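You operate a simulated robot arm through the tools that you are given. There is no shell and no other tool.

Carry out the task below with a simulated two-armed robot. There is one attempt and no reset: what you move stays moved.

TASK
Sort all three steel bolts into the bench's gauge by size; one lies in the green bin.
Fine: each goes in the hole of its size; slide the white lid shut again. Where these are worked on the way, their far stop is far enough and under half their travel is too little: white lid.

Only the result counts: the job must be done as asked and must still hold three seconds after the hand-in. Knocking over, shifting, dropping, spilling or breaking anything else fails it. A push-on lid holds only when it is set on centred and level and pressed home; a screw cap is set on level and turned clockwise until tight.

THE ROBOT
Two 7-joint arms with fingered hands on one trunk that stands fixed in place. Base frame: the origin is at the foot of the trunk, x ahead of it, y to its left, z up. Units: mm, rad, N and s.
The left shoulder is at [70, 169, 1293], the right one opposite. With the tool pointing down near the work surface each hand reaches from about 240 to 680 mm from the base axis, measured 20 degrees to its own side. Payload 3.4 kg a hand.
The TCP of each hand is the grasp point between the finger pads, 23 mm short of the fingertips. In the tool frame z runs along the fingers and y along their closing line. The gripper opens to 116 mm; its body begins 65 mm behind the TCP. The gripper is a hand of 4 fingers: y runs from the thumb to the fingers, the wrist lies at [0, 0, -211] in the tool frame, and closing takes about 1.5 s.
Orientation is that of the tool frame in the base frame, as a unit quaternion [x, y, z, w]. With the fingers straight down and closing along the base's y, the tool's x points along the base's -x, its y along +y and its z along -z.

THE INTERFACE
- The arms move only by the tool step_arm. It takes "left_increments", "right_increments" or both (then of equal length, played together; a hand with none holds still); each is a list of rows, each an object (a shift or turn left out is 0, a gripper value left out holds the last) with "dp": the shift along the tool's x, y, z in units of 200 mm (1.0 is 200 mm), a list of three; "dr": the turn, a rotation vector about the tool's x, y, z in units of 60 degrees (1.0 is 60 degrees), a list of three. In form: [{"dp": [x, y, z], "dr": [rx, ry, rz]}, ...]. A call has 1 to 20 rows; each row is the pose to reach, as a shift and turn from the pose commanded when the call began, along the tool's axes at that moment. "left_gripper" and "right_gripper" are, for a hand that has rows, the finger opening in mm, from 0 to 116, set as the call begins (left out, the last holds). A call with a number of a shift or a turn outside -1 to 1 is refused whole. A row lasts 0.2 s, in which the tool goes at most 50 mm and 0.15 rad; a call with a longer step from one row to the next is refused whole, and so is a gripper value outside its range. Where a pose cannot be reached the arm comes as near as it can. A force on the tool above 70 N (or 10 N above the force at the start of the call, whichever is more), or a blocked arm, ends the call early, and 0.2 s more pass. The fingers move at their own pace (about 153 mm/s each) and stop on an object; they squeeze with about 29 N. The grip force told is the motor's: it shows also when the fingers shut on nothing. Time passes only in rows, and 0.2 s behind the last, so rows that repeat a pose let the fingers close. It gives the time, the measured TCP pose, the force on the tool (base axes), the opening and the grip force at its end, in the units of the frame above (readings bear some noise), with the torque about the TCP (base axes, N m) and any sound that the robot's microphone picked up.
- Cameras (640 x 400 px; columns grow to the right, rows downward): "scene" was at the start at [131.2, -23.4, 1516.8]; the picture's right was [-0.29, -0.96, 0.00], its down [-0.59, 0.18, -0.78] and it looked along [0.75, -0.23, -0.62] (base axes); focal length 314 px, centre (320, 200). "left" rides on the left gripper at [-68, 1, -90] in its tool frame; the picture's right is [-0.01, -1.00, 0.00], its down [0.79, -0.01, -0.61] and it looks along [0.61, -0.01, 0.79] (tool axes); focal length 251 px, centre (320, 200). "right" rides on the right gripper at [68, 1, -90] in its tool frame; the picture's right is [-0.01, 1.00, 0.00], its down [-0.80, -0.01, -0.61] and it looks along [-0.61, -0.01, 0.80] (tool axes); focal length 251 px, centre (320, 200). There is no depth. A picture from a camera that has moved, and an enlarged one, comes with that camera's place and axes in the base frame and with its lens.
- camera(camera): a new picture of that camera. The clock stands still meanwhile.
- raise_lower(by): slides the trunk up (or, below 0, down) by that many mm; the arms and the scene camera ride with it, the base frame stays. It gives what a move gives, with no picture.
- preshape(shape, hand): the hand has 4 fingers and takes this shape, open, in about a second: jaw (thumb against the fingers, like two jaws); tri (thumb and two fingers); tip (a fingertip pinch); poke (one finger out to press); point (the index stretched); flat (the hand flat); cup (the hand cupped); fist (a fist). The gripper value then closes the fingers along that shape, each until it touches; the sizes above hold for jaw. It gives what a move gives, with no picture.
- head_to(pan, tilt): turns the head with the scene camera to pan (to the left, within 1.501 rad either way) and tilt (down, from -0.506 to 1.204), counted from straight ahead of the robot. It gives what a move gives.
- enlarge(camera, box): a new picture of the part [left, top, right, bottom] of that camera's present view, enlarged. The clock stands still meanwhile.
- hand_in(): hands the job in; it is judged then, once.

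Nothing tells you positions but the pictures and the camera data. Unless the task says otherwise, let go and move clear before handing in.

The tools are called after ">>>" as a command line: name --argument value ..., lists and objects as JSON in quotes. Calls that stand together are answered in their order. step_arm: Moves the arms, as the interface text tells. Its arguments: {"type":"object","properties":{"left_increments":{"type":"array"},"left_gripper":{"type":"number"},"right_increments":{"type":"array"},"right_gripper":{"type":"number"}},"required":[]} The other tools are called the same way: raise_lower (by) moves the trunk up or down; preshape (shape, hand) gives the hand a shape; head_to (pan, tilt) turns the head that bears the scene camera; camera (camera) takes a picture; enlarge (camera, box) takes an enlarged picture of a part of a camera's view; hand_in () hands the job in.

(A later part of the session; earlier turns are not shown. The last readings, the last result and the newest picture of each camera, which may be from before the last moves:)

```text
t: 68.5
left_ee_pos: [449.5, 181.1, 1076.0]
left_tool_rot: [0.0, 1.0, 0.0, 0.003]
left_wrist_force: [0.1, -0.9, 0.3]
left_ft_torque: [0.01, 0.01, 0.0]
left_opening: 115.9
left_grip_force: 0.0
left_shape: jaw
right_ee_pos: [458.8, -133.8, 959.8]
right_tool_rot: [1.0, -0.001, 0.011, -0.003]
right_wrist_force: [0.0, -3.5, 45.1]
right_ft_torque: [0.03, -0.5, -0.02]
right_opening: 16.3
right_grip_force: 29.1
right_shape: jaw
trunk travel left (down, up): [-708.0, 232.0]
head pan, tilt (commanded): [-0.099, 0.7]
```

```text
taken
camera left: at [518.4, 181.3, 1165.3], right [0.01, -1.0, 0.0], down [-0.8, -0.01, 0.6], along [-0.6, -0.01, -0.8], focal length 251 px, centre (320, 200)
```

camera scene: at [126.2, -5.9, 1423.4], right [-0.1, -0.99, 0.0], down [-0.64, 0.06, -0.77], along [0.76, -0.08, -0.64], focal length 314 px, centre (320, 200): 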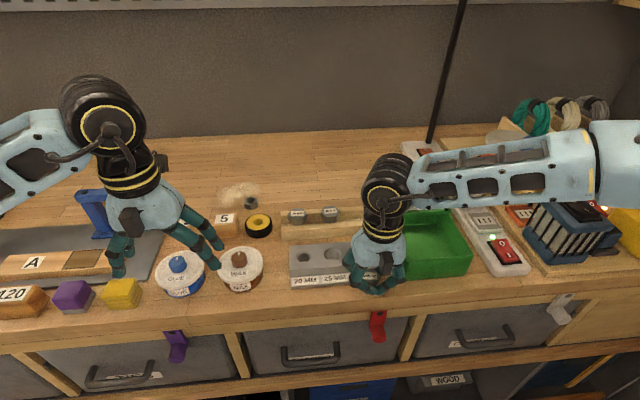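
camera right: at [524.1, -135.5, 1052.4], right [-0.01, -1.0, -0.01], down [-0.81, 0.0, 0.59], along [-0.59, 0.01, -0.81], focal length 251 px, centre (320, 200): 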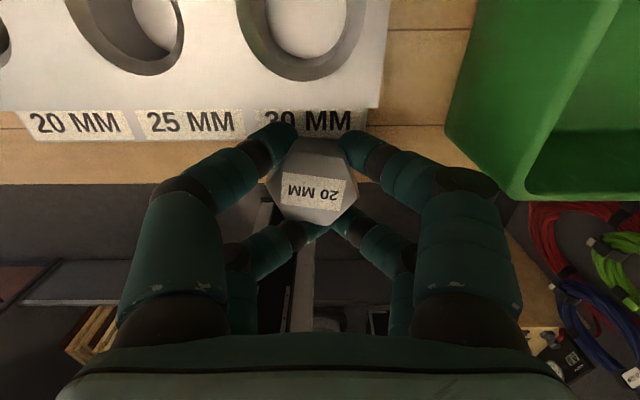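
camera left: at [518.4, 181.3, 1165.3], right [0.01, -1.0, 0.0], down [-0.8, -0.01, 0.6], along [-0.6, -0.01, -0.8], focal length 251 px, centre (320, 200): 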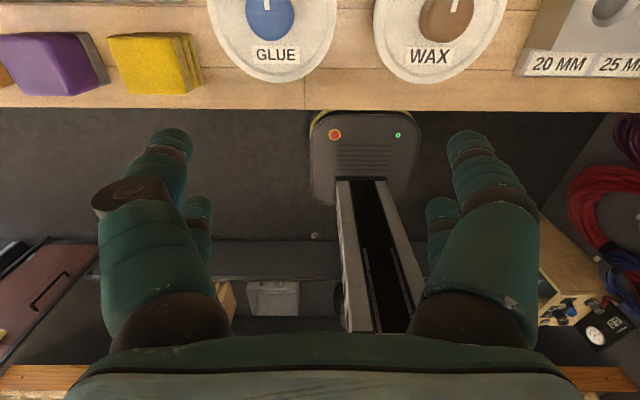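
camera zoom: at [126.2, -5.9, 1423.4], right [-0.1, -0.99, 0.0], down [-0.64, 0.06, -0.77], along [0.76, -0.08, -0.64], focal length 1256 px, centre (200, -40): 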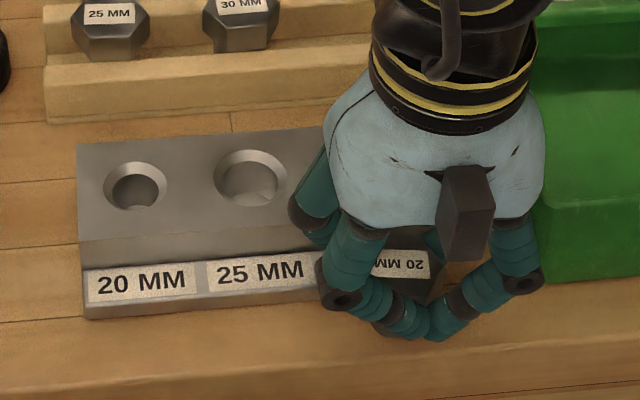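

The gauge has not moved (holes still at y -17 and -73). The bolt is just standing on the bench strip in front of it. I'll lift straight up now.

>>> step_arm --right_increments '[{"dp": [0, 0, -0.05]}, {"dp": [0, 0, -0.15]}, {"dp": [0, 0, -0.3]}, {"dp": [0, 0, -0.45]}, {"dp": [0, 0, -0.6]}]' --right_gripper 5

>>> camera --camera "right"

>>> camera --camera "scene"

```text
t: 69.7
left_ee_pos: [453.6, 180.6, 1072.8]
left_tool_rot: [0.0, 1.0, 0.0, 0.0]
left_wrist_force: [0.5, -0.2, 0.4]
left_ft_torque: [0.0, -0.02, 0.03]
left_opening: 116.0
left_grip_force: 0.0
left_shape: jaw
right_ee_pos: [458.6, -135.7, 1077.8]
right_tool_rot: [1.0, -0.001, 0.008, -0.004]
right_wrist_force: [0.0, 0.0, -1.0]
right_ft_torque: [-0.01, -0.02, -0.01]
right_opening: 15.0
right_grip_force: 28.7
right_shape: jaw
trunk travel left (down, up): [-708.0, 232.0]
head pan, tilt (commanded): [-0.099, 0.7]
```

```text
taken
camera right: at [526.4, -137.7, 1169.8], right [-0.01, -1.0, -0.01], down [-0.8, 0.0, 0.59], along [-0.59, 0.01, -0.8], focal length 251 px, centre (320, 200)
```

right: 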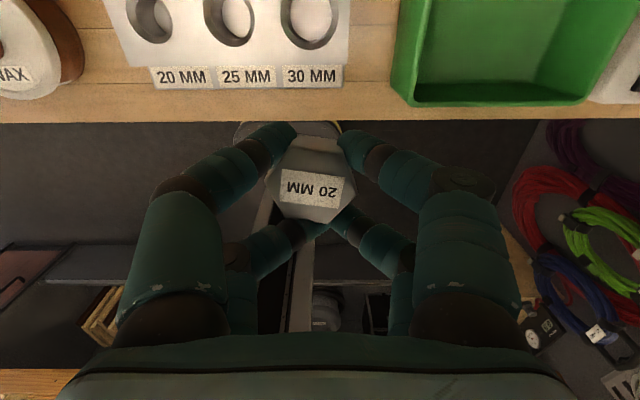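

```text
taken
camera scene: at [131.9, -6.8, 1422.6], right [-0.1, -1.0, 0.0], down [-0.64, 0.06, -0.77], along [0.76, -0.08, -0.64], focal length 314 px, centre (320, 200)
```

scene: 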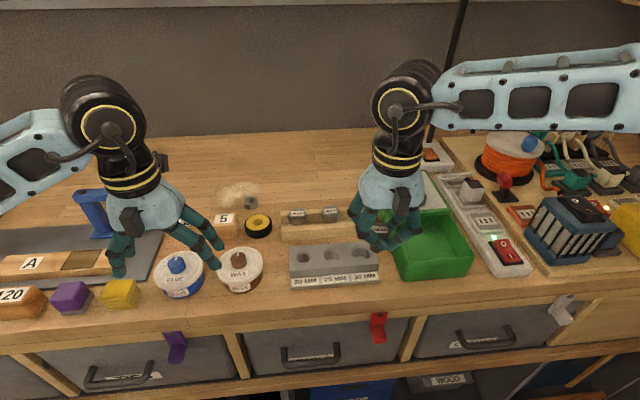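

Bolt is lifted clear and still well held. Now I move the right hand outward (checking step sizes this time).

>>> step_arm --right_increments '[{"dp": [-0.03, 0.18, -0.02]}, {"dp": [-0.06, 0.37, -0.04]}, {"dp": [-0.09, 0.57, -0.06]}, {"dp": [-0.12, 0.77, -0.06]}, {"dp": [-0.14, 0.96, -0.06]}]' --right_gripper 5

```text
t: 70.9
left_ee_pos: [453.7, 179.3, 1073.3]
left_tool_rot: [0.0, 1.0, 0.001, 0.0]
left_wrist_force: [0.2, 0.0, -0.6]
left_ft_torque: [-0.03, -0.05, 0.02]
left_opening: 115.8
left_grip_force: 0.0
left_shape: jaw
right_ee_pos: [432.8, -329.6, 1088.2]
right_tool_rot: [1.0, 0.0, 0.009, -0.004]
right_wrist_force: [0.1, -1.3, -1.0]
right_ft_torque: [0.02, 0.0, 0.0]
right_opening: 14.9
right_grip_force: 29.0
right_shape: jaw
trunk travel left (down, up): [-708.0, 232.0]
head pan, tilt (commanded): [-0.099, 0.7]
```

Now testing the left hand's reach toward the rack at a safe height.

>>> step_arm --left_increments '[{"dp": [-0.14, -0.15, 0]}, {"dp": [-0.28, -0.3, 0]}, {"dp": [-0.42, -0.45, 0]}, {"dp": [-0.56, -0.6, 0]}, {"dp": [-0.7, -0.75, 0]}, {"dp": [-0.8, -0.85, 0]}, {"dp": [-0.885, -0.95, 0]}]' --left_gripper 116

>>> camera --camera "left"

>>> camera --camera "scene"

```text
t: 72.5
left_ee_pos: [600.2, 13.4, 1067.1]
left_tool_rot: [0.001, 1.0, 0.0, 0.0]
left_wrist_force: [0.2, 0.2, 0.2]
left_ft_torque: [0.0, 0.01, 0.0]
left_opening: 116.1
left_grip_force: 0.1
left_shape: jaw
left hand out of reach, approached as far as the arm can: row 6, 7
right_ee_pos: [434.5, -326.0, 1088.0]
right_tool_rot: [1.0, 0.0, 0.008, -0.003]
right_wrist_force: [0.1, 0.3, -0.8]
right_ft_torque: [-0.01, 0.01, -0.01]
right_opening: 14.7
right_grip_force: 29.8
right_shape: jaw
trunk travel left (down, up): [-708.0, 232.0]
head pan, tilt (commanded): [-0.099, 0.7]
```

```text
taken
camera left: at [669.6, 13.1, 1156.6], right [0.01, -1.0, 0.0], down [-0.8, -0.01, 0.61], along [-0.61, -0.01, -0.8], focal length 251 px, centre (320, 200)
```

left: 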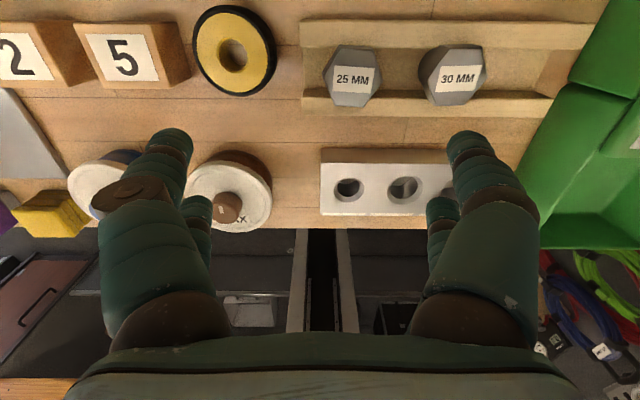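

```text
taken
camera scene: at [133.7, -5.6, 1422.5], right [-0.1, -1.0, 0.0], down [-0.64, 0.06, -0.76], along [0.76, -0.08, -0.64], focal length 314 px, centre (320, 200)
```

scene: 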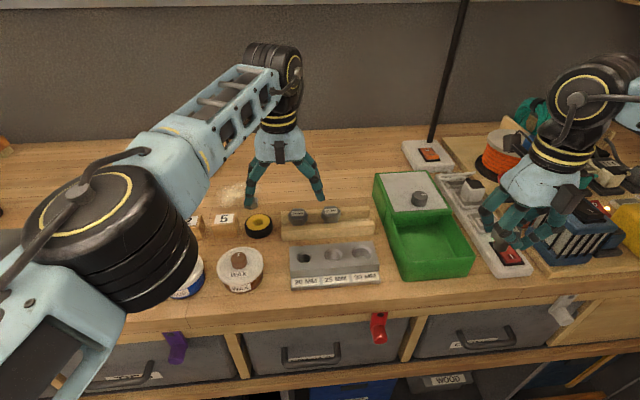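

The left hand reaches (600, 13) upright, and from its camera I confirm the rack bolts: 25 mm at (632, -10), 30 mm at (632, -82), tops near z 968. With some forward tilt the left can take both. Now I retract the left and check how the 20 mm bolt sits in the right hand.

>>> step_arm --left_increments '[{"dp": [0.15, 0.15, -0.05]}, {"dp": [0.3, 0.3, -0.1]}, {"dp": [0.45, 0.45, -0.15]}, {"dp": [0.6, 0.6, -0.2]}, {"dp": [0.7, 0.75, -0.25]}, {"dp": [0.75, 0.9, -0.3]}]' --left_gripper 116

>>> enlarge --camera "scene" --box '[470, 130, 610, 260]'

>>> enlarge --camera "right" --box '[240, 100, 400, 250]'

```text
t: 73.9
left_ee_pos: [453.2, 190.5, 1127.3]
left_tool_rot: [0.001, 1.0, 0.0, 0.001]
left_wrist_force: [0.6, 0.9, 0.1]
left_ft_torque: [0.02, -0.01, 0.02]
left_opening: 115.9
left_grip_force: 0.0
left_shape: jaw
right_ee_pos: [433.5, -326.2, 1087.5]
right_tool_rot: [1.0, 0.0, 0.008, -0.004]
right_wrist_force: [-1.1, 0.1, -1.0]
right_ft_torque: [0.02, 0.02, -0.01]
right_opening: 14.7
right_grip_force: 28.9
right_shape: jaw
trunk travel left (down, up): [-708.0, 232.0]
head pan, tilt (commanded): [-0.099, 0.7]
```

```text
3.08 times, centred on (540, 195) of scene
camera zoom: at [132.9, -6.2, 1422.6], right [-0.1, -0.99, 0.0], down [-0.64, 0.06, -0.77], along [0.76, -0.08, -0.64], focal length 966 px, centre (-357, 215)
```

zoom: 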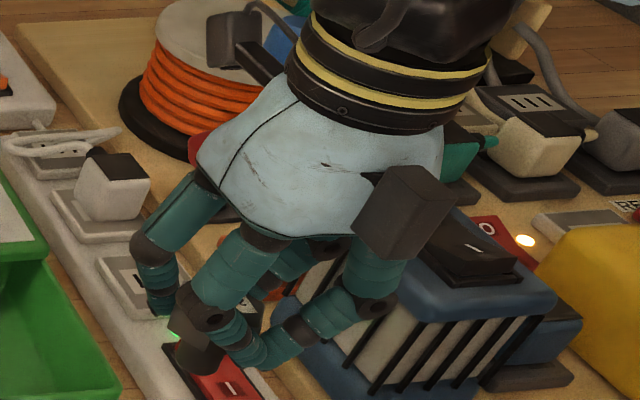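

```text
2.67 times, centred on (320, 175) of right
camera zoom: at [500.6, -327.8, 1180.3], right [-0.01, -1.0, -0.01], down [-0.8, 0.0, 0.59], along [-0.59, 0.01, -0.8], focal length 670 px, centre (320, 267)
```

zoom: 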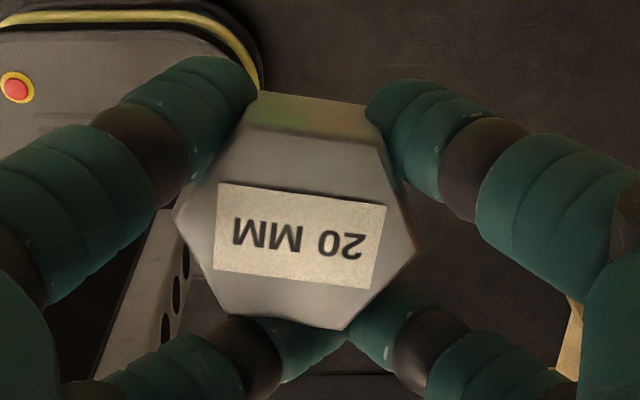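

The 20 mm bolt hasn't slipped in the hand. I'll now carry it with about 10 degrees of lean over the (temporary) 30 mm hole at (524.5, -129), which the right arm can just reach, so the left can take it from there.

>>> step_arm --right_increments '[{"dp": [0.07, -0.155, 0.0], "dr": [0.02, 0.019, 0]}, {"dp": [0.14, -0.31, 0.0], "dr": [0.041, 0.037, 0]}, {"dp": [0.21, -0.465, 0.02], "dr": [0.062, 0.056, 0]}, {"dp": [0.28, -0.62, 0.05], "dr": [0.083, 0.075, 0]}, {"dp": [0.35, -0.775, 0.09], "dr": [0.104, 0.094, 0]}, {"dp": [0.4125, -0.925, 0.135], "dr": [0.1235, 0.1118, 0]}]' --right_gripper 5

>>> camera --camera "right"

>>> camera --camera "scene"

>>> camera --camera "left"

```text
t: 75.3
left_ee_pos: [454.2, 190.8, 1126.5]
left_tool_rot: [0.0, 1.0, 0.0, -0.001]
left_wrist_force: [0.2, 0.3, 0.9]
left_ft_torque: [0.0, -0.01, -0.04]
left_opening: 116.0
left_grip_force: 0.1
left_shape: jaw
right_ee_pos: [515.2, -144.7, 1062.9]
right_tool_rot: [0.995, 0.0, 0.066, -0.069]
right_wrist_force: [-0.9, -0.2, -0.2]
right_ft_torque: [0.01, 0.01, 0.02]
right_opening: 15.1
right_grip_force: 28.9
right_shape: jaw
trunk travel left (down, up): [-708.0, 232.0]
head pan, tilt (commanded): [-0.099, 0.7]
```

```text
taken
camera right: at [571.1, -158.6, 1160.6], right [0.0, -0.99, -0.14], down [-0.87, -0.07, 0.49], along [-0.5, 0.12, -0.86], focal length 251 px, centre (320, 200)
```

right: 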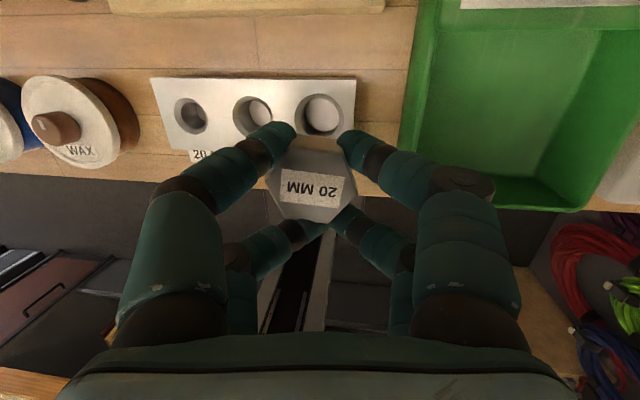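

```text
taken
camera scene: at [134.7, -7.1, 1422.4], right [-0.1, -0.99, 0.0], down [-0.64, 0.06, -0.76], along [0.76, -0.08, -0.65], focal length 314 px, centre (320, 200)
```

scene: 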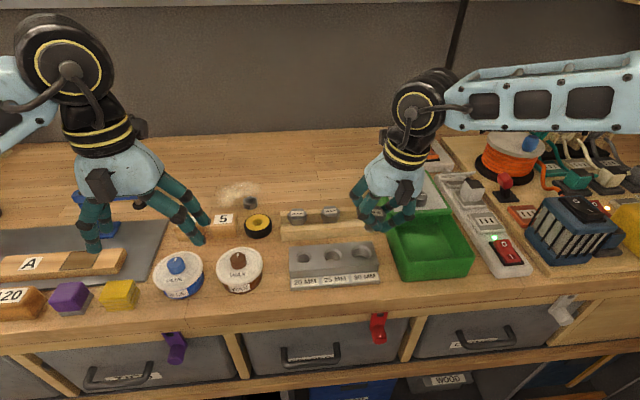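

```text
taken
camera left: at [524.4, 189.9, 1216.6], right [0.01, -1.0, 0.0], down [-0.79, -0.01, 0.61], along [-0.61, -0.01, -0.79], focal length 251 px, centre (320, 200)
```

left: 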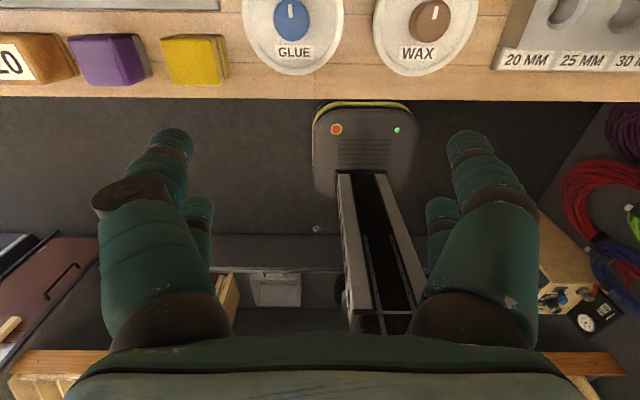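

No reach complaint. I'll zoom in to see the bolt tip relative to the hole.

>>> enlarge --camera "scene" --box '[320, 170, 440, 290]'

>>> enlarge --camera "right" --box '[240, 70, 400, 230]'

```text
3.33 times, centred on (380, 230) of scene
camera zoom: at [134.7, -7.1, 1422.4], right [-0.1, -0.99, 0.0], down [-0.64, 0.06, -0.76], along [0.76, -0.08, -0.65], focal length 1047 px, centre (120, 100)
```

zoom: 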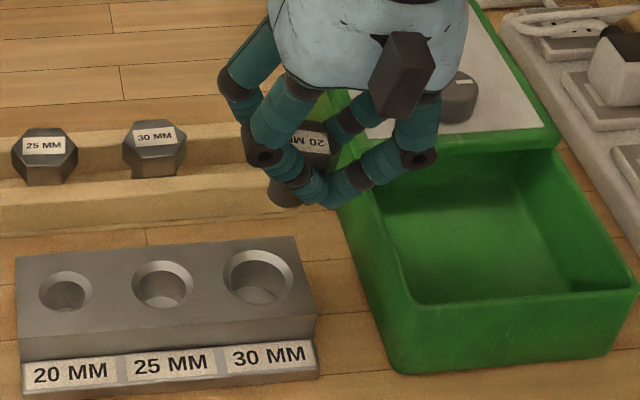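

```text
2.50 times, centred on (320, 150) of right
camera zoom: at [571.1, -158.6, 1160.6], right [0.0, -0.99, -0.14], down [-0.87, -0.07, 0.49], along [-0.5, 0.12, -0.86], focal length 629 px, centre (320, 325)
```

zoom: 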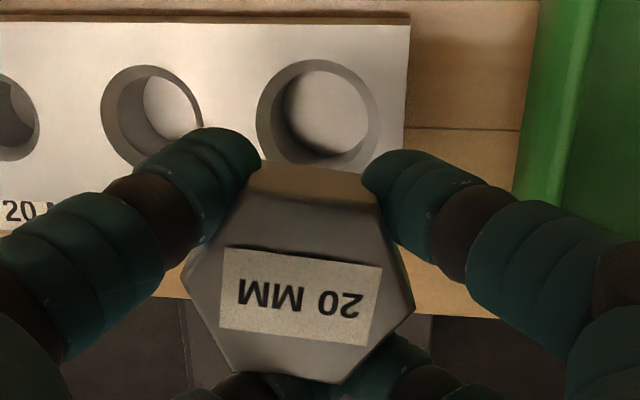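

The bolt's tip seems to be around (528, -138). I'll shift it toward the hole centre and lower 40 mm, then check again from the scene camera.

>>> step_arm --right_increments '[{"dp": [-0.015, -0.004, 0.06]}, {"dp": [-0.03, -0.008, 0.13]}, {"dp": [-0.044, -0.0125, 0.199]}, {"dp": [-0.044, -0.0125, 0.199]}]' --right_gripper 5

>>> enlarge --camera "scene" --box '[320, 190, 420, 290]'

>>> enlarge --camera "right" --box '[240, 70, 400, 230]'

```text
t: 76.3
left_ee_pos: [452.8, 190.3, 1127.5]
left_tool_rot: [0.0, 1.0, 0.001, 0.001]
left_wrist_force: [0.8, 0.0, -1.6]
left_ft_torque: [0.01, -0.01, 0.0]
left_opening: 116.1
left_grip_force: 0.1
left_shape: jaw
right_ee_pos: [510.9, -133.6, 1023.8]
right_tool_rot: [0.996, -0.001, 0.066, -0.068]
right_wrist_force: [-0.4, -0.3, -1.0]
right_ft_torque: [0.03, 0.0, 0.01]
right_opening: 14.7
right_grip_force: 29.0
right_shape: jaw
trunk travel left (down, up): [-708.0, 232.0]
head pan, tilt (commanded): [-0.099, 0.7]
```

```text
4.00 times, centred on (370, 240) of scene
camera zoom: at [133.3, -7.0, 1422.5], right [-0.1, -1.0, 0.0], down [-0.64, 0.06, -0.76], along [0.76, -0.08, -0.64], focal length 1256 px, centre (120, 40)
```

zoom: 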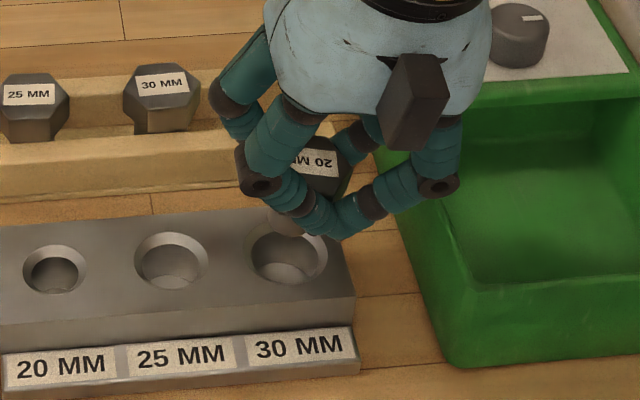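

```text
2.50 times, centred on (320, 150) of right
camera zoom: at [567.4, -148.0, 1121.3], right [0.0, -0.99, -0.14], down [-0.87, -0.07, 0.49], along [-0.5, 0.12, -0.86], focal length 629 px, centre (320, 325)
```

zoom: 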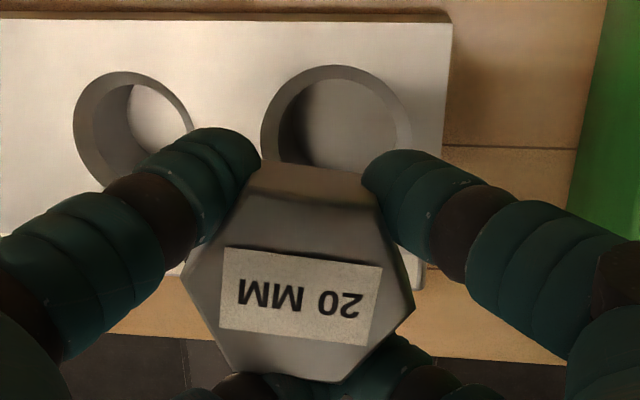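

The tip is now right over the 30 mm hole (within about 3 mm). I lower 22 mm with a small correction and check the force.

>>> step_arm --right_increments '[{"dp": [-0.008, 0.01, 0.04]}, {"dp": [-0.014, 0.017, 0.08]}, {"dp": [-0.018, 0.021, 0.108]}]' --right_gripper 5

>>> enlarge --camera "scene" --box '[320, 190, 420, 290]'

```text
t: 77.1
left_ee_pos: [453.0, 189.0, 1127.4]
left_tool_rot: [0.0, 1.0, 0.0, 0.0]
left_wrist_force: [-0.1, 0.2, -0.4]
left_ft_torque: [0.03, -0.04, -0.01]
left_opening: 116.1
left_grip_force: 0.2
left_shape: jaw
right_ee_pos: [509.5, -135.2, 1000.6]
right_tool_rot: [0.995, -0.001, 0.066, -0.068]
right_wrist_force: [-0.6, 0.2, -0.4]
right_ft_torque: [0.01, -0.01, 0.0]
right_opening: 15.0
right_grip_force: 29.2
right_shape: jaw
trunk travel left (down, up): [-708.0, 232.0]
head pan, tilt (commanded): [-0.099, 0.7]
```

```text
4.00 times, centred on (370, 240) of scene
camera zoom: at [133.4, -7.0, 1422.5], right [-0.1, -1.0, 0.0], down [-0.64, 0.06, -0.76], along [0.76, -0.08, -0.64], focal length 1256 px, centre (120, 40)
```

zoom: 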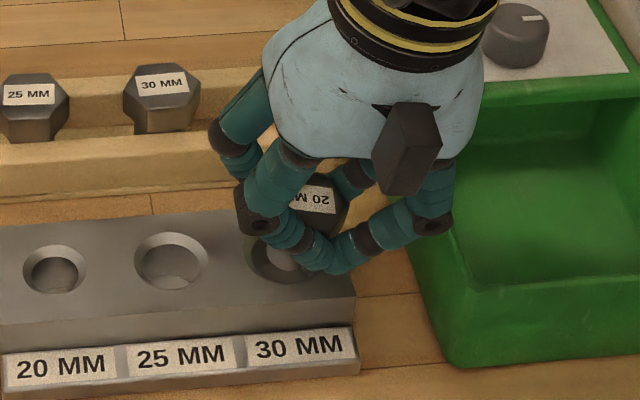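

No contact; the shank is entering. I lower 16 mm more.

>>> step_arm --right_increments '[{"dp": [-0.006, 0.006, 0.04]}, {"dp": [-0.01, 0.01, 0.078]}]' --right_gripper 5

>>> enlarge --camera "scene" --box '[320, 190, 420, 290]'

>>> enlarge --camera "right" --box '[240, 70, 400, 230]'

```text
t: 77.7
left_ee_pos: [454.6, 190.1, 1127.4]
left_tool_rot: [0.0, 1.0, 0.0, 0.0]
left_wrist_force: [0.2, 0.8, -0.4]
left_ft_torque: [0.0, 0.0, -0.01]
left_opening: 115.7
left_grip_force: 0.1
left_shape: jaw
right_ee_pos: [511.5, -134.9, 987.4]
right_tool_rot: [0.995, -0.001, 0.069, -0.07]
right_wrist_force: [13.6, -2.5, 21.3]
right_ft_torque: [0.17, -0.46, -0.17]
right_opening: 15.0
right_grip_force: 29.3
right_shape: jaw
trunk travel left (down, up): [-708.0, 232.0]
head pan, tilt (commanded): [-0.099, 0.7]
```

```text
4.00 times, centred on (370, 240) of scene
camera zoom: at [133.7, -6.8, 1423.0], right [-0.1, -1.0, 0.0], down [-0.64, 0.06, -0.76], along [0.76, -0.08, -0.64], focal length 1256 px, centre (120, 40)
```

zoom: 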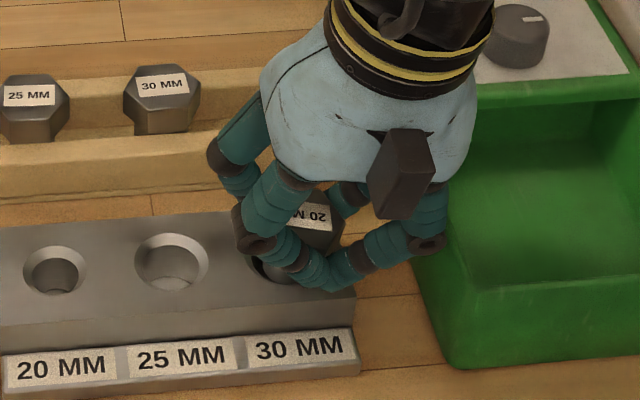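

```text
2.50 times, centred on (320, 150) of right
camera zoom: at [567.7, -149.1, 1085.2], right [0.0, -0.99, -0.14], down [-0.87, -0.07, 0.49], along [-0.49, 0.12, -0.86], focal length 629 px, centre (320, 325)
```

zoom: 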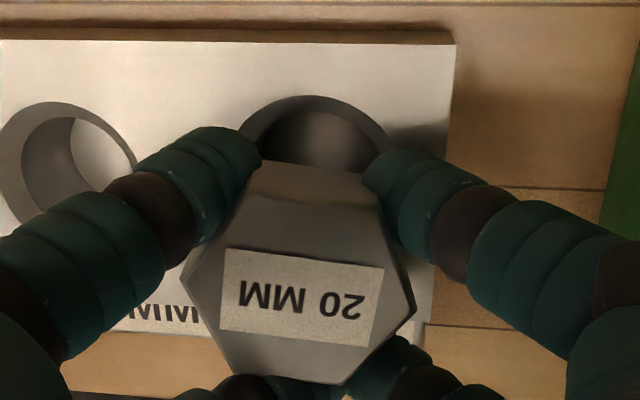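

The leaning shank touches the near rim of the hole (a +x push of about 14 N). I'll ease up slightly and shift +x before going deeper along the tool axis.

>>> step_arm --right_increments '[{"dp": [0.01, -0.003, -0.014]}, {"dp": [0.022, -0.007, -0.0114]}, {"dp": [0.022, -0.007, -0.0114]}]' --right_gripper 5

```text
t: 78.5
left_ee_pos: [453.1, 190.6, 1127.4]
left_tool_rot: [0.0, 1.0, 0.0, -0.001]
left_wrist_force: [0.3, -0.2, -1.3]
left_ft_torque: [-0.02, 0.01, 0.02]
left_opening: 116.0
left_grip_force: 0.1
left_shape: jaw
right_ee_pos: [512.3, -135.0, 986.0]
right_tool_rot: [0.996, 0.0, 0.064, -0.067]
right_wrist_force: [-0.2, 0.6, -2.5]
right_ft_torque: [0.02, 0.01, -0.03]
right_opening: 14.8
right_grip_force: 28.9
right_shape: jaw
trunk travel left (down, up): [-708.0, 232.0]
head pan, tilt (commanded): [-0.099, 0.7]
```

Free again. Going 6 mm deeper along the tool axis.

>>> step_arm --right_increments '[{"dp": [0, 0, 0.015]}, {"dp": [0.002, 0, 0.03]}, {"dp": [0.002, 0, 0.03]}]' --right_gripper 5

>>> enlarge --camera "right" --box '[240, 70, 400, 230]'

>>> enlarge --camera "scene" --box '[350, 220, 420, 290]'

```text
t: 79.3
left_ee_pos: [453.2, 190.1, 1127.5]
left_tool_rot: [0.0, 1.0, 0.0, 0.0]
left_wrist_force: [0.5, -0.3, 0.0]
left_ft_torque: [0.0, -0.01, 0.04]
left_opening: 115.8
left_grip_force: 0.0
left_shape: jaw
right_ee_pos: [514.9, -133.2, 981.0]
right_tool_rot: [0.995, -0.001, 0.065, -0.069]
right_wrist_force: [-0.1, 0.6, -0.7]
right_ft_torque: [-0.04, -0.01, 0.0]
right_opening: 14.6
right_grip_force: 29.1
right_shape: jaw
trunk travel left (down, up): [-708.0, 232.0]
head pan, tilt (commanded): [-0.099, 0.7]
```

```text
2.50 times, centred on (320, 150) of right
camera zoom: at [570.6, -147.9, 1079.2], right [0.0, -0.99, -0.14], down [-0.87, -0.07, 0.49], along [-0.5, 0.12, -0.86], focal length 629 px, centre (320, 325)
```

zoom: 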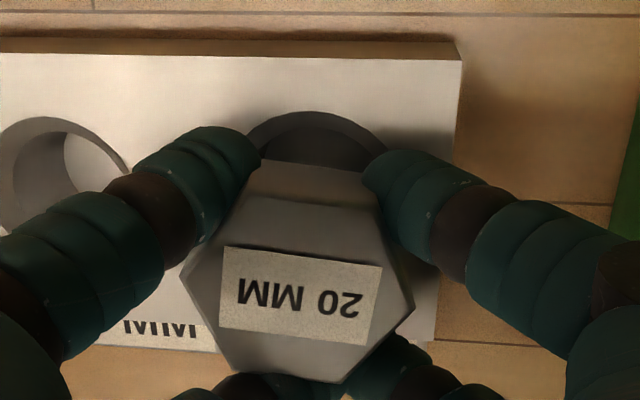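

```text
5.71 times, centred on (385, 255) of scene
camera zoom: at [133.1, -7.0, 1422.5], right [-0.1, -1.0, 0.0], down [-0.64, 0.06, -0.76], along [0.76, -0.08, -0.64], focal length 1795 px, centre (-51, -114)
```

zoom: 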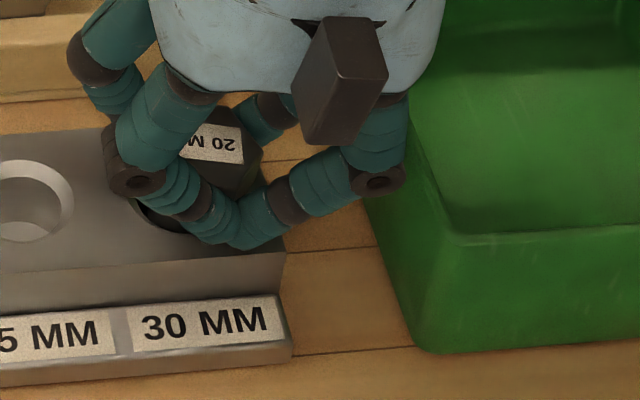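

The shank is about 25 mm into the hole and centred. A little deeper, then I release.

>>> step_arm --right_increments '[{"dp": [0.005, 0, 0.01]}, {"dp": [0.008, 0.002, 0.016]}, {"dp": [0.008, 0.002, 0.016]}]' --right_gripper 5

```text
t: 80.1
left_ee_pos: [453.0, 190.0, 1126.9]
left_tool_rot: [0.0, 1.0, 0.0, 0.0]
left_wrist_force: [-0.2, 0.1, -0.7]
left_ft_torque: [-0.01, 0.0, -0.02]
left_opening: 115.8
left_grip_force: 0.0
left_shape: jaw
right_ee_pos: [516.9, -134.3, 977.4]
right_tool_rot: [0.995, 0.001, 0.067, -0.068]
right_wrist_force: [-0.4, 0.5, -0.6]
right_ft_torque: [-0.03, 0.03, 0.0]
right_opening: 14.8
right_grip_force: 28.6
right_shape: jaw
trunk travel left (down, up): [-708.0, 232.0]
head pan, tilt (commanded): [-0.099, 0.7]
```

No contact force. Releasing the bolt into the hole.

>>> step_arm --right_increments '[{"dp": [0, 0, 0]}, {"dp": [0, 0, 0]}, {"dp": [0, 0, 0]}]' --right_gripper 46

>>> enlarge --camera "right" --box '[240, 70, 400, 230]'

>>> enlarge --camera "scene" --box '[350, 220, 420, 290]'

```text
t: 80.9
left_ee_pos: [453.7, 190.9, 1127.4]
left_tool_rot: [0.0, 1.0, 0.0, 0.0]
left_wrist_force: [0.7, -0.4, 0.2]
left_ft_torque: [-0.01, 0.0, 0.01]
left_opening: 115.9
left_grip_force: 0.2
left_shape: jaw
right_ee_pos: [516.0, -132.8, 979.6]
right_tool_rot: [0.995, 0.0, 0.068, -0.068]
right_wrist_force: [1.3, 2.6, 9.5]
right_ft_torque: [-0.12, 0.17, -0.04]
right_opening: 44.3
right_grip_force: 0.0
right_shape: jaw
trunk travel left (down, up): [-708.0, 232.0]
head pan, tilt (commanded): [-0.099, 0.7]
```

```text
2.50 times, centred on (320, 150) of right
camera zoom: at [572.6, -146.9, 1078.3], right [0.0, -0.99, -0.14], down [-0.87, -0.07, 0.49], along [-0.49, 0.12, -0.86], focal length 629 px, centre (320, 325)
```

zoom: 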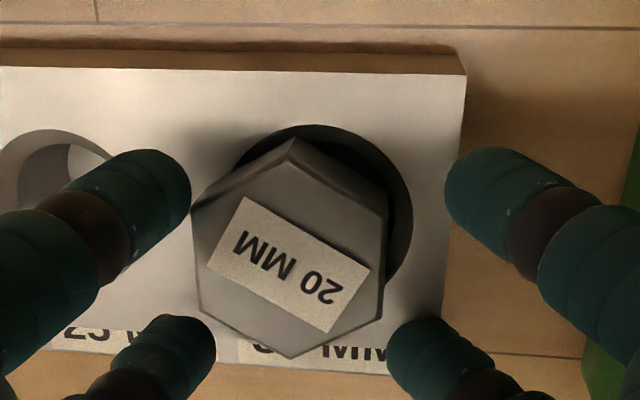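

```text
5.71 times, centred on (385, 255) of scene
camera zoom: at [132.1, -6.1, 1422.8], right [-0.1, -1.0, 0.0], down [-0.64, 0.06, -0.77], along [0.76, -0.08, -0.64], focal length 1795 px, centre (-51, -114)
```

zoom: 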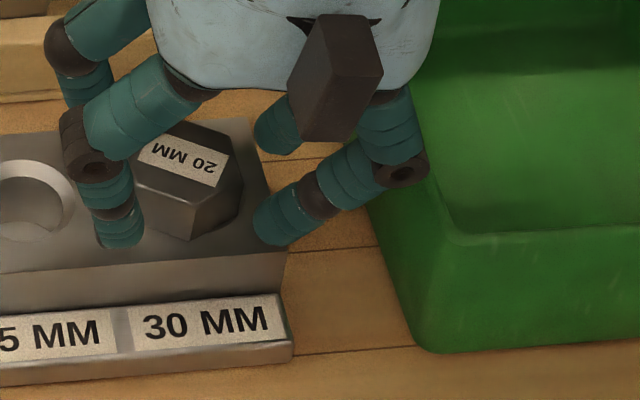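

Released; the 20 mm bolt sits in the 30 mm hole for the moment. I'll open a little more while easing up, then lift away.

>>> step_arm --right_increments '[{"dp": [0, 0, -0.02]}, {"dp": [0, 0, -0.03]}, {"dp": [0, 0, -0.03]}, {"dp": [0, 0, -0.12]}, {"dp": [0, 0, -0.25]}, {"dp": [0, 0, -0.4]}, {"dp": [0, 0, -0.55]}]' --right_gripper 56

>>> camera --camera "right"

>>> enlarge --camera "scene" --box '[280, 190, 420, 290]'

```text
t: 82.5
left_ee_pos: [453.1, 191.4, 1128.0]
left_tool_rot: [0.0, 1.0, 0.0, 0.0]
left_wrist_force: [0.8, 0.8, 0.6]
left_ft_torque: [0.0, 0.02, -0.01]
left_opening: 115.9
left_grip_force: 0.0
left_shape: jaw
right_ee_pos: [503.7, -145.7, 1087.4]
right_tool_rot: [0.995, -0.001, 0.066, -0.068]
right_wrist_force: [-0.1, 0.2, 0.7]
right_ft_torque: [-0.01, 0.0, 0.03]
right_opening: 55.2
right_grip_force: 0.0
right_shape: jaw
trunk travel left (down, up): [-708.0, 232.0]
head pan, tilt (commanded): [-0.099, 0.7]
```

```text
taken
camera right: at [559.7, -160.3, 1185.6], right [0.0, -0.99, -0.14], down [-0.87, -0.07, 0.49], along [-0.5, 0.12, -0.86], focal length 251 px, centre (320, 200)
```

right: 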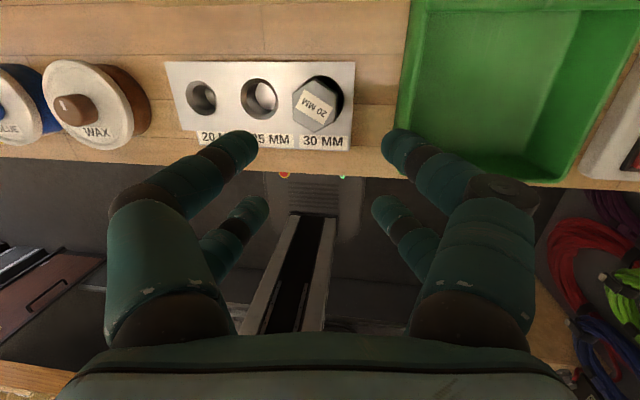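

```text
4.00 times, centred on (350, 240) of scene
camera zoom: at [132.3, -6.7, 1422.6], right [-0.1, -1.0, 0.0], down [-0.64, 0.06, -0.77], along [0.76, -0.08, -0.64], focal length 1256 px, centre (200, 40)
```

zoom: 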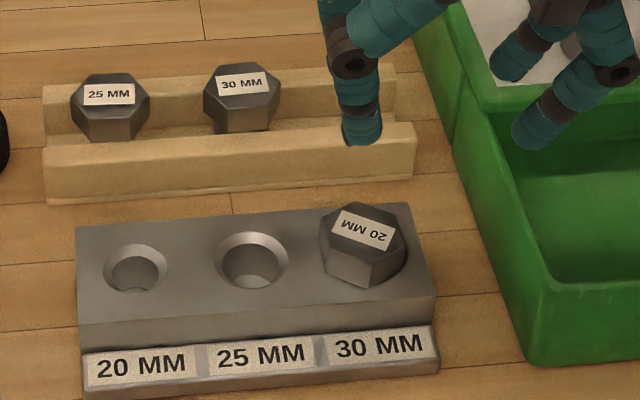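

The 20 mm bolt stands safely in the 30 mm hole. I'll move the right hand out of the way to its own side.

>>> step_arm --right_increments '[{"dp": [-0.07, 0.18, -0.035]}, {"dp": [-0.14, 0.36, -0.07]}, {"dp": [-0.215, 0.545, -0.105]}, {"dp": [-0.287, 0.73, -0.14]}, {"dp": [-0.358, 0.911, -0.175]}]' --right_gripper 60

>>> step_arm --left_increments '[{"dp": [0, 0, 0], "dr": [0, 0, 0.12]}, {"dp": [0, 0, 0], "dr": [0, 0, 0.24]}, {"dp": [0, 0, 0], "dr": [0, 0, 0.36]}, {"dp": [0, 0, 0], "dr": [0, 0, 0.48]}, {"dp": [0, 0, 0], "dr": [0, 0, 0.6]}]' --left_gripper 60

```text
t: 83.7
left_ee_pos: [452.7, 188.3, 1128.3]
left_tool_rot: [0.001, 1.0, 0.001, 0.0]
left_wrist_force: [-0.3, 0.1, 0.2]
left_ft_torque: [0.01, -0.01, 0.0]
left_opening: 115.6
left_grip_force: 0.0
left_shape: jaw
right_ee_pos: [424.5, -337.5, 1084.1]
right_tool_rot: [0.995, 0.0, 0.067, -0.069]
right_wrist_force: [-0.4, 0.0, 0.6]
right_ft_torque: [-0.01, 0.0, 0.01]
right_opening: 59.7
right_grip_force: 0.1
right_shape: jaw
trunk travel left (down, up): [-708.0, 232.0]
head pan, tilt (commanded): [-0.099, 0.7]
```

```text
t: 84.9
left_ee_pos: [451.2, 191.1, 1127.3]
left_tool_rot: [0.309, 0.951, 0.001, -0.001]
left_wrist_force: [-0.1, 0.6, 0.4]
left_ft_torque: [0.02, -0.01, -0.03]
left_opening: 60.7
left_grip_force: 0.1
left_shape: jaw
right_ee_pos: [426.4, -333.5, 1085.2]
right_tool_rot: [0.995, -0.001, 0.067, -0.069]
right_wrist_force: [-0.4, 0.7, -0.4]
right_ft_torque: [-0.02, -0.02, 0.01]
right_opening: 59.6
right_grip_force: 0.1
right_shape: jaw
trunk travel left (down, up): [-708.0, 232.0]
head pan, tilt (commanded): [-0.099, 0.7]
```

Now I tilt the left hand forward about 12 degrees and bring it toward the gauge, staying high.

>>> step_arm --left_increments '[{"dp": [-0.13, -0.114, 0.04], "dr": [0, -0.04, 0]}, {"dp": [-0.26, -0.228, 0.08], "dr": [0, -0.08, 0]}, {"dp": [-0.4, -0.342, 0.12], "dr": [0, -0.12, 0]}, {"dp": [-0.53, -0.456, 0.16], "dr": [0, -0.16, 0]}, {"dp": [-0.66, -0.57, 0.2], "dr": [0, -0.2, 0]}]' --left_gripper 60

>>> camera --camera "left"

```text
t: 86.1
left_ee_pos: [493.1, 17.3, 1084.7]
left_tool_rot: [0.307, 0.946, -0.031, 0.1]
left_wrist_force: [0.1, 0.1, 0.6]
left_ft_torque: [0.02, -0.01, 0.0]
left_opening: 60.4
left_grip_force: 0.1
left_shape: jaw
right_ee_pos: [427.3, -336.2, 1082.9]
right_tool_rot: [0.995, 0.0, 0.066, -0.068]
right_wrist_force: [-1.1, 0.2, 0.2]
right_ft_torque: [0.02, 0.01, -0.01]
right_opening: 59.9
right_grip_force: 0.0
right_shape: jaw
trunk travel left (down, up): [-708.0, 232.0]
head pan, tilt (commanded): [-0.099, 0.7]
```

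```text
taken
camera left: at [532.8, -11.7, 1186.9], right [-0.58, -0.81, 0.0], down [-0.74, 0.52, 0.43], along [-0.35, 0.25, -0.9], focal length 251 px, centre (320, 200)
```

left: 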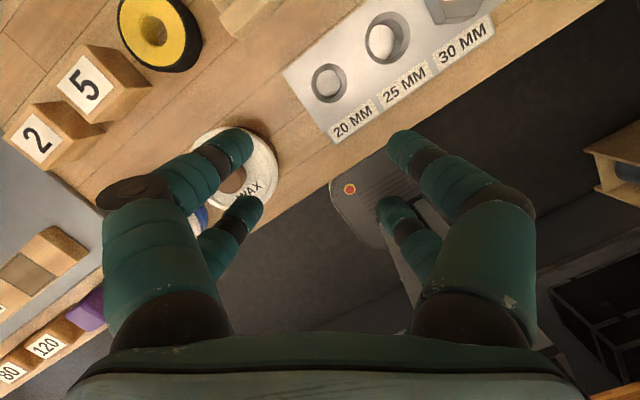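

Tilt is as intended (leaning toward heading -36 degrees). Moving on above the 20 mm bolt.

>>> step_arm --left_increments '[{"dp": [-0.12, -0.125, 0.08]}, {"dp": [-0.24, -0.25, 0.165]}, {"dp": [-0.36, -0.375, 0.25]}, {"dp": [-0.482, -0.498, 0.331]}]' --left_gripper 60

>>> camera --camera "left"

>>> camera --camera "scene"

```text
t: 87.1
left_ee_pos: [518.3, -126.6, 1041.1]
left_tool_rot: [0.307, 0.946, -0.031, 0.1]
left_wrist_force: [0.6, -0.1, -0.4]
left_ft_torque: [0.04, -0.02, 0.03]
left_opening: 60.5
left_grip_force: 0.1
left_shape: jaw
right_ee_pos: [424.9, -336.3, 1083.9]
right_tool_rot: [0.995, -0.001, 0.068, -0.069]
right_wrist_force: [-0.4, -0.8, 0.5]
right_ft_torque: [0.05, 0.02, -0.01]
right_opening: 59.4
right_grip_force: 0.1
right_shape: jaw
trunk travel left (down, up): [-708.0, 232.0]
head pan, tilt (commanded): [-0.099, 0.7]
```

```text
taken
camera left: at [559.4, -156.2, 1142.3], right [-0.58, -0.81, 0.0], down [-0.74, 0.52, 0.43], along [-0.35, 0.25, -0.9], focal length 251 px, centre (320, 200)
```

left: 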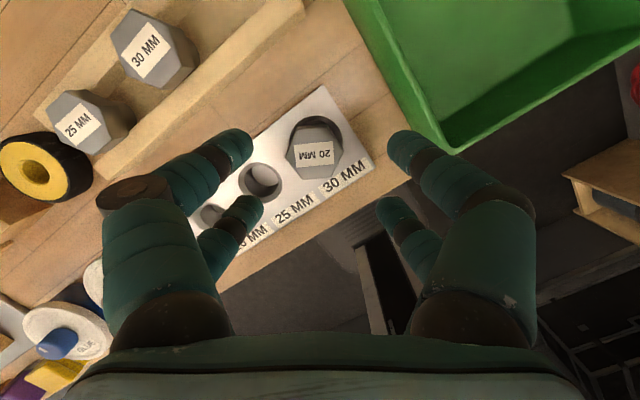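

```text
taken
camera scene: at [133.1, -9.7, 1422.5], right [-0.1, -1.0, 0.0], down [-0.64, 0.07, -0.76], along [0.76, -0.07, -0.64], focal length 314 px, centre (320, 200)
```

scene: 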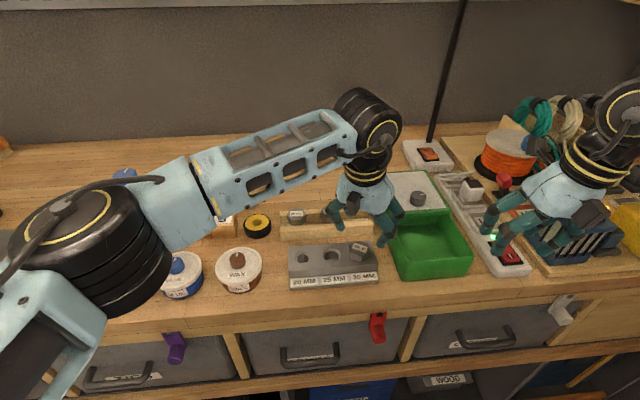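

>>> enlarge --camera "left" --box '[230, 80, 410, 220]'

>>> enlarge --camera "scene" --box '[280, 190, 420, 290]'

```text
2.86 times, centred on (320, 150) of left
camera zoom: at [559.4, -156.2, 1142.3], right [-0.58, -0.81, 0.0], down [-0.74, 0.52, 0.43], along [-0.35, 0.25, -0.9], focal length 718 px, centre (320, 343)
```

zoom: 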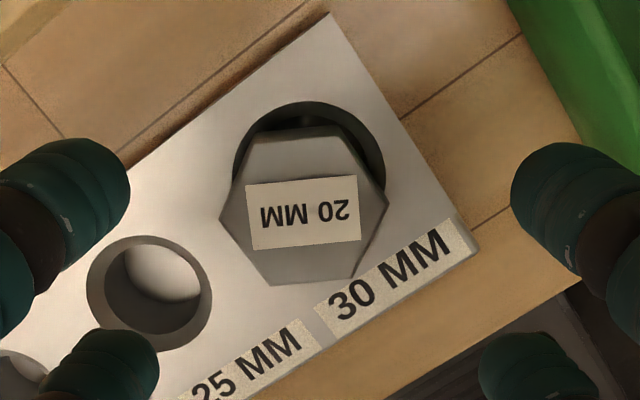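

```text
4.00 times, centred on (350, 240) of scene
camera zoom: at [133.1, -9.7, 1422.5], right [-0.1, -1.0, 0.0], down [-0.64, 0.07, -0.76], along [0.76, -0.07, -0.64], focal length 1256 px, centre (200, 40)
```

zoom: 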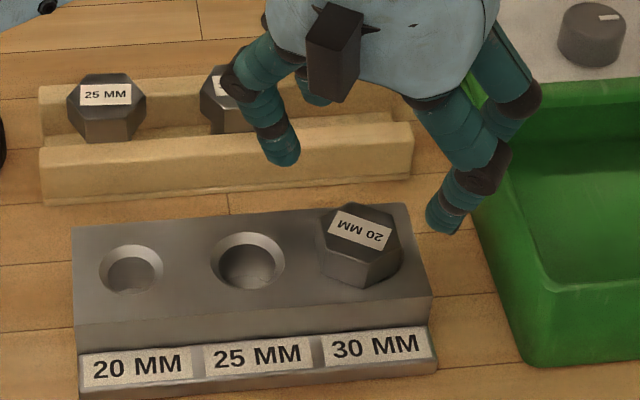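

The hex corners line up with my closing direction nicely; head centre is about (524, -126). I'll descend in steps to grip it.

>>> step_arm --left_increments '[{"dp": [0.02, 0.015, 0.07]}, {"dp": [0.04, 0.029, 0.14]}, {"dp": [0.05, 0.029, 0.2]}, {"dp": [0.05, 0.029, 0.2]}]' --left_gripper 60

>>> camera --camera "left"

>>> enlarge --camera "scene" --box '[280, 190, 420, 290]'

```text
t: 88.1
left_ee_pos: [521.3, -117.7, 1002.0]
left_tool_rot: [0.307, 0.946, -0.033, 0.1]
left_wrist_force: [0.1, 0.2, -0.4]
left_ft_torque: [0.02, 0.03, 0.01]
left_opening: 60.4
left_grip_force: 0.1
left_shape: jaw
right_ee_pos: [426.0, -335.2, 1085.1]
right_tool_rot: [0.995, 0.0, 0.066, -0.068]
right_wrist_force: [-0.1, 0.0, -1.2]
right_ft_torque: [-0.01, -0.01, 0.0]
right_opening: 59.8
right_grip_force: 0.0
right_shape: jaw
trunk travel left (down, up): [-708.0, 232.0]
head pan, tilt (commanded): [-0.099, 0.7]
```

```text
taken
camera left: at [561.1, -146.9, 1103.2], right [-0.58, -0.81, 0.0], down [-0.74, 0.52, 0.43], along [-0.35, 0.25, -0.9], focal length 251 px, centre (320, 200)
```

left: 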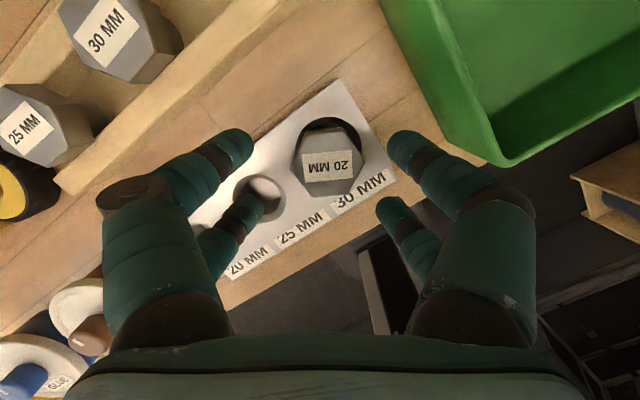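

```text
4.00 times, centred on (350, 240) of scene
camera zoom: at [133.1, -7.2, 1422.5], right [-0.1, -1.0, 0.0], down [-0.64, 0.06, -0.76], along [0.76, -0.08, -0.64], focal length 1256 px, centre (200, 40)
```

zoom: 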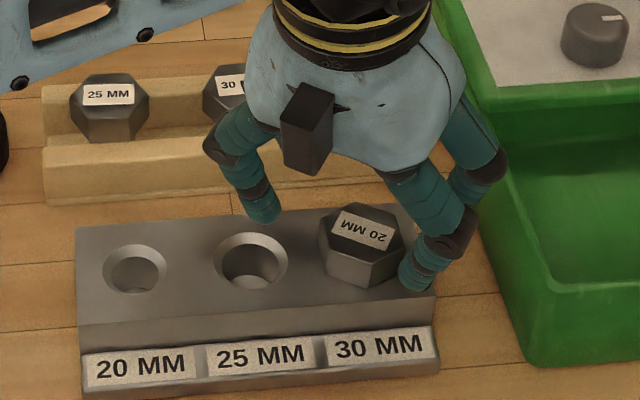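

The bolt sits about where the fingers will meet. Descending the last 22 mm along the tool axis.

>>> step_arm --left_increments '[{"dp": [0.005, -0.005, 0.04]}, {"dp": [0.005, -0.005, 0.08]}, {"dp": [0.005, -0.005, 0.108]}, {"dp": [0.005, -0.005, 0.108]}]' --left_gripper 60

>>> camera --camera "left"

>>> enlarge --camera "scene" --box '[320, 210, 420, 290]'

```text
t: 89.1
left_ee_pos: [523.2, -119.4, 979.1]
left_tool_rot: [0.306, 0.946, -0.031, 0.099]
left_wrist_force: [-0.1, -0.2, -0.5]
left_ft_torque: [0.0, -0.03, 0.0]
left_opening: 60.5
left_grip_force: 0.1
left_shape: jaw
right_ee_pos: [425.1, -334.6, 1084.9]
right_tool_rot: [0.995, -0.001, 0.066, -0.068]
right_wrist_force: [0.3, -0.1, -0.1]
right_ft_torque: [0.0, 0.03, 0.01]
right_opening: 59.8
right_grip_force: 0.1
right_shape: jaw
trunk travel left (down, up): [-708.0, 232.0]
head pan, tilt (commanded): [-0.099, 0.7]
```

```text
taken
camera left: at [563.7, -149.1, 1081.9], right [-0.58, -0.81, 0.0], down [-0.74, 0.53, 0.43], along [-0.35, 0.25, -0.9], focal length 251 px, centre (320, 200)
```

left: 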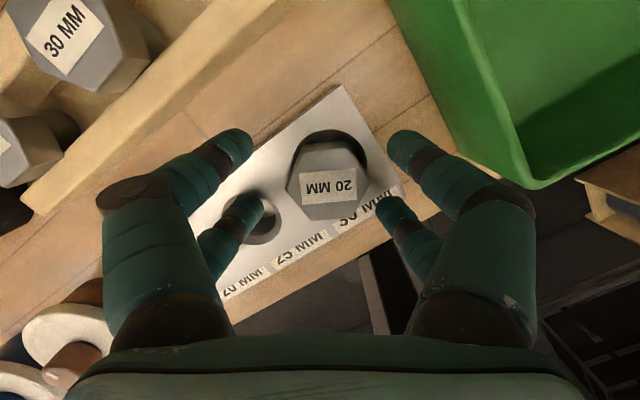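

```text
5.00 times, centred on (370, 250) of scene
camera zoom: at [133.2, -7.0, 1422.5], right [-0.1, -1.0, 0.0], down [-0.64, 0.06, -0.76], along [0.76, -0.08, -0.64], focal length 1570 px, centre (70, -50)
```

zoom: 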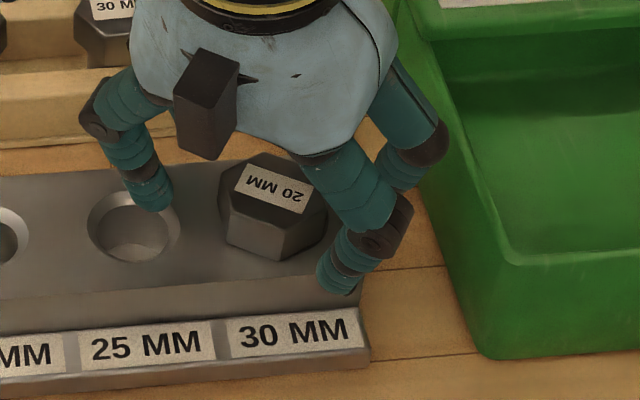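

In position; closing the left hand on the bolt head.

>>> step_arm --left_increments '[{"dp": [0, 0, 0]}, {"dp": [0, 0, 0]}, {"dp": [0, 0, 0]}, {"dp": [0, 0, 0]}, {"dp": [0, 0, 0]}, {"dp": [0, 0, 0]}, {"dp": [0, 0, 0]}, {"dp": [0, 0, 0]}]' --left_gripper 5

>>> enlarge --camera "left" --box '[220, 90, 420, 250]'

>>> enlarge --camera "scene" --box '[320, 210, 420, 290]'

```text
t: 90.9
left_ee_pos: [522.3, -120.6, 980.5]
left_tool_rot: [0.308, 0.946, -0.033, 0.099]
left_wrist_force: [0.6, -1.2, 5.2]
left_ft_torque: [-0.04, 0.12, 0.03]
left_opening: 16.7
left_grip_force: 28.7
left_shape: jaw
right_ee_pos: [425.6, -334.7, 1085.7]
right_tool_rot: [0.995, 0.0, 0.067, -0.069]
right_wrist_force: [-0.4, -0.7, -0.2]
right_ft_torque: [0.01, -0.01, 0.0]
right_opening: 59.8
right_grip_force: 0.2
right_shape: jaw
trunk travel left (down, up): [-708.0, 232.0]
head pan, tilt (commanded): [-0.099, 0.7]
```

```text
2.50 times, centred on (320, 170) of left
camera zoom: at [563.1, -149.2, 1082.4], right [-0.58, -0.81, 0.0], down [-0.74, 0.53, 0.43], along [-0.35, 0.25, -0.9], focal length 629 px, centre (320, 275)
```

zoom: 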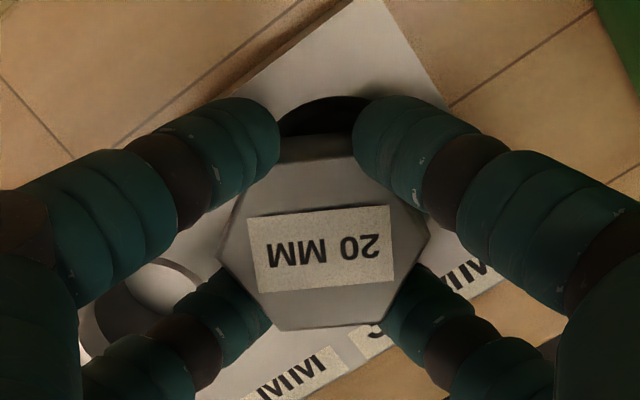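

```text
5.00 times, centred on (370, 250) of scene
camera zoom: at [132.3, -7.2, 1422.7], right [-0.1, -1.0, 0.0], down [-0.64, 0.06, -0.77], along [0.76, -0.08, -0.64], focal length 1570 px, centre (70, -50)
```

zoom: 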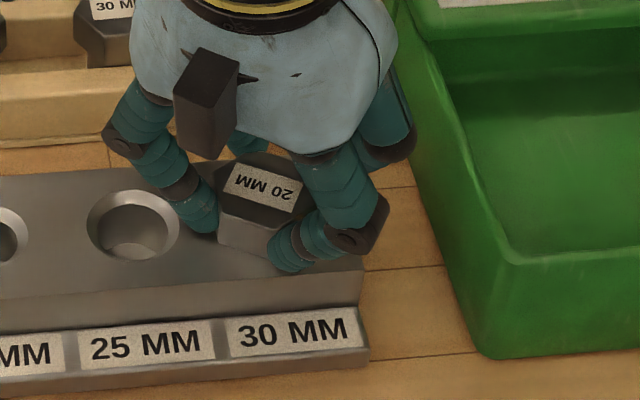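

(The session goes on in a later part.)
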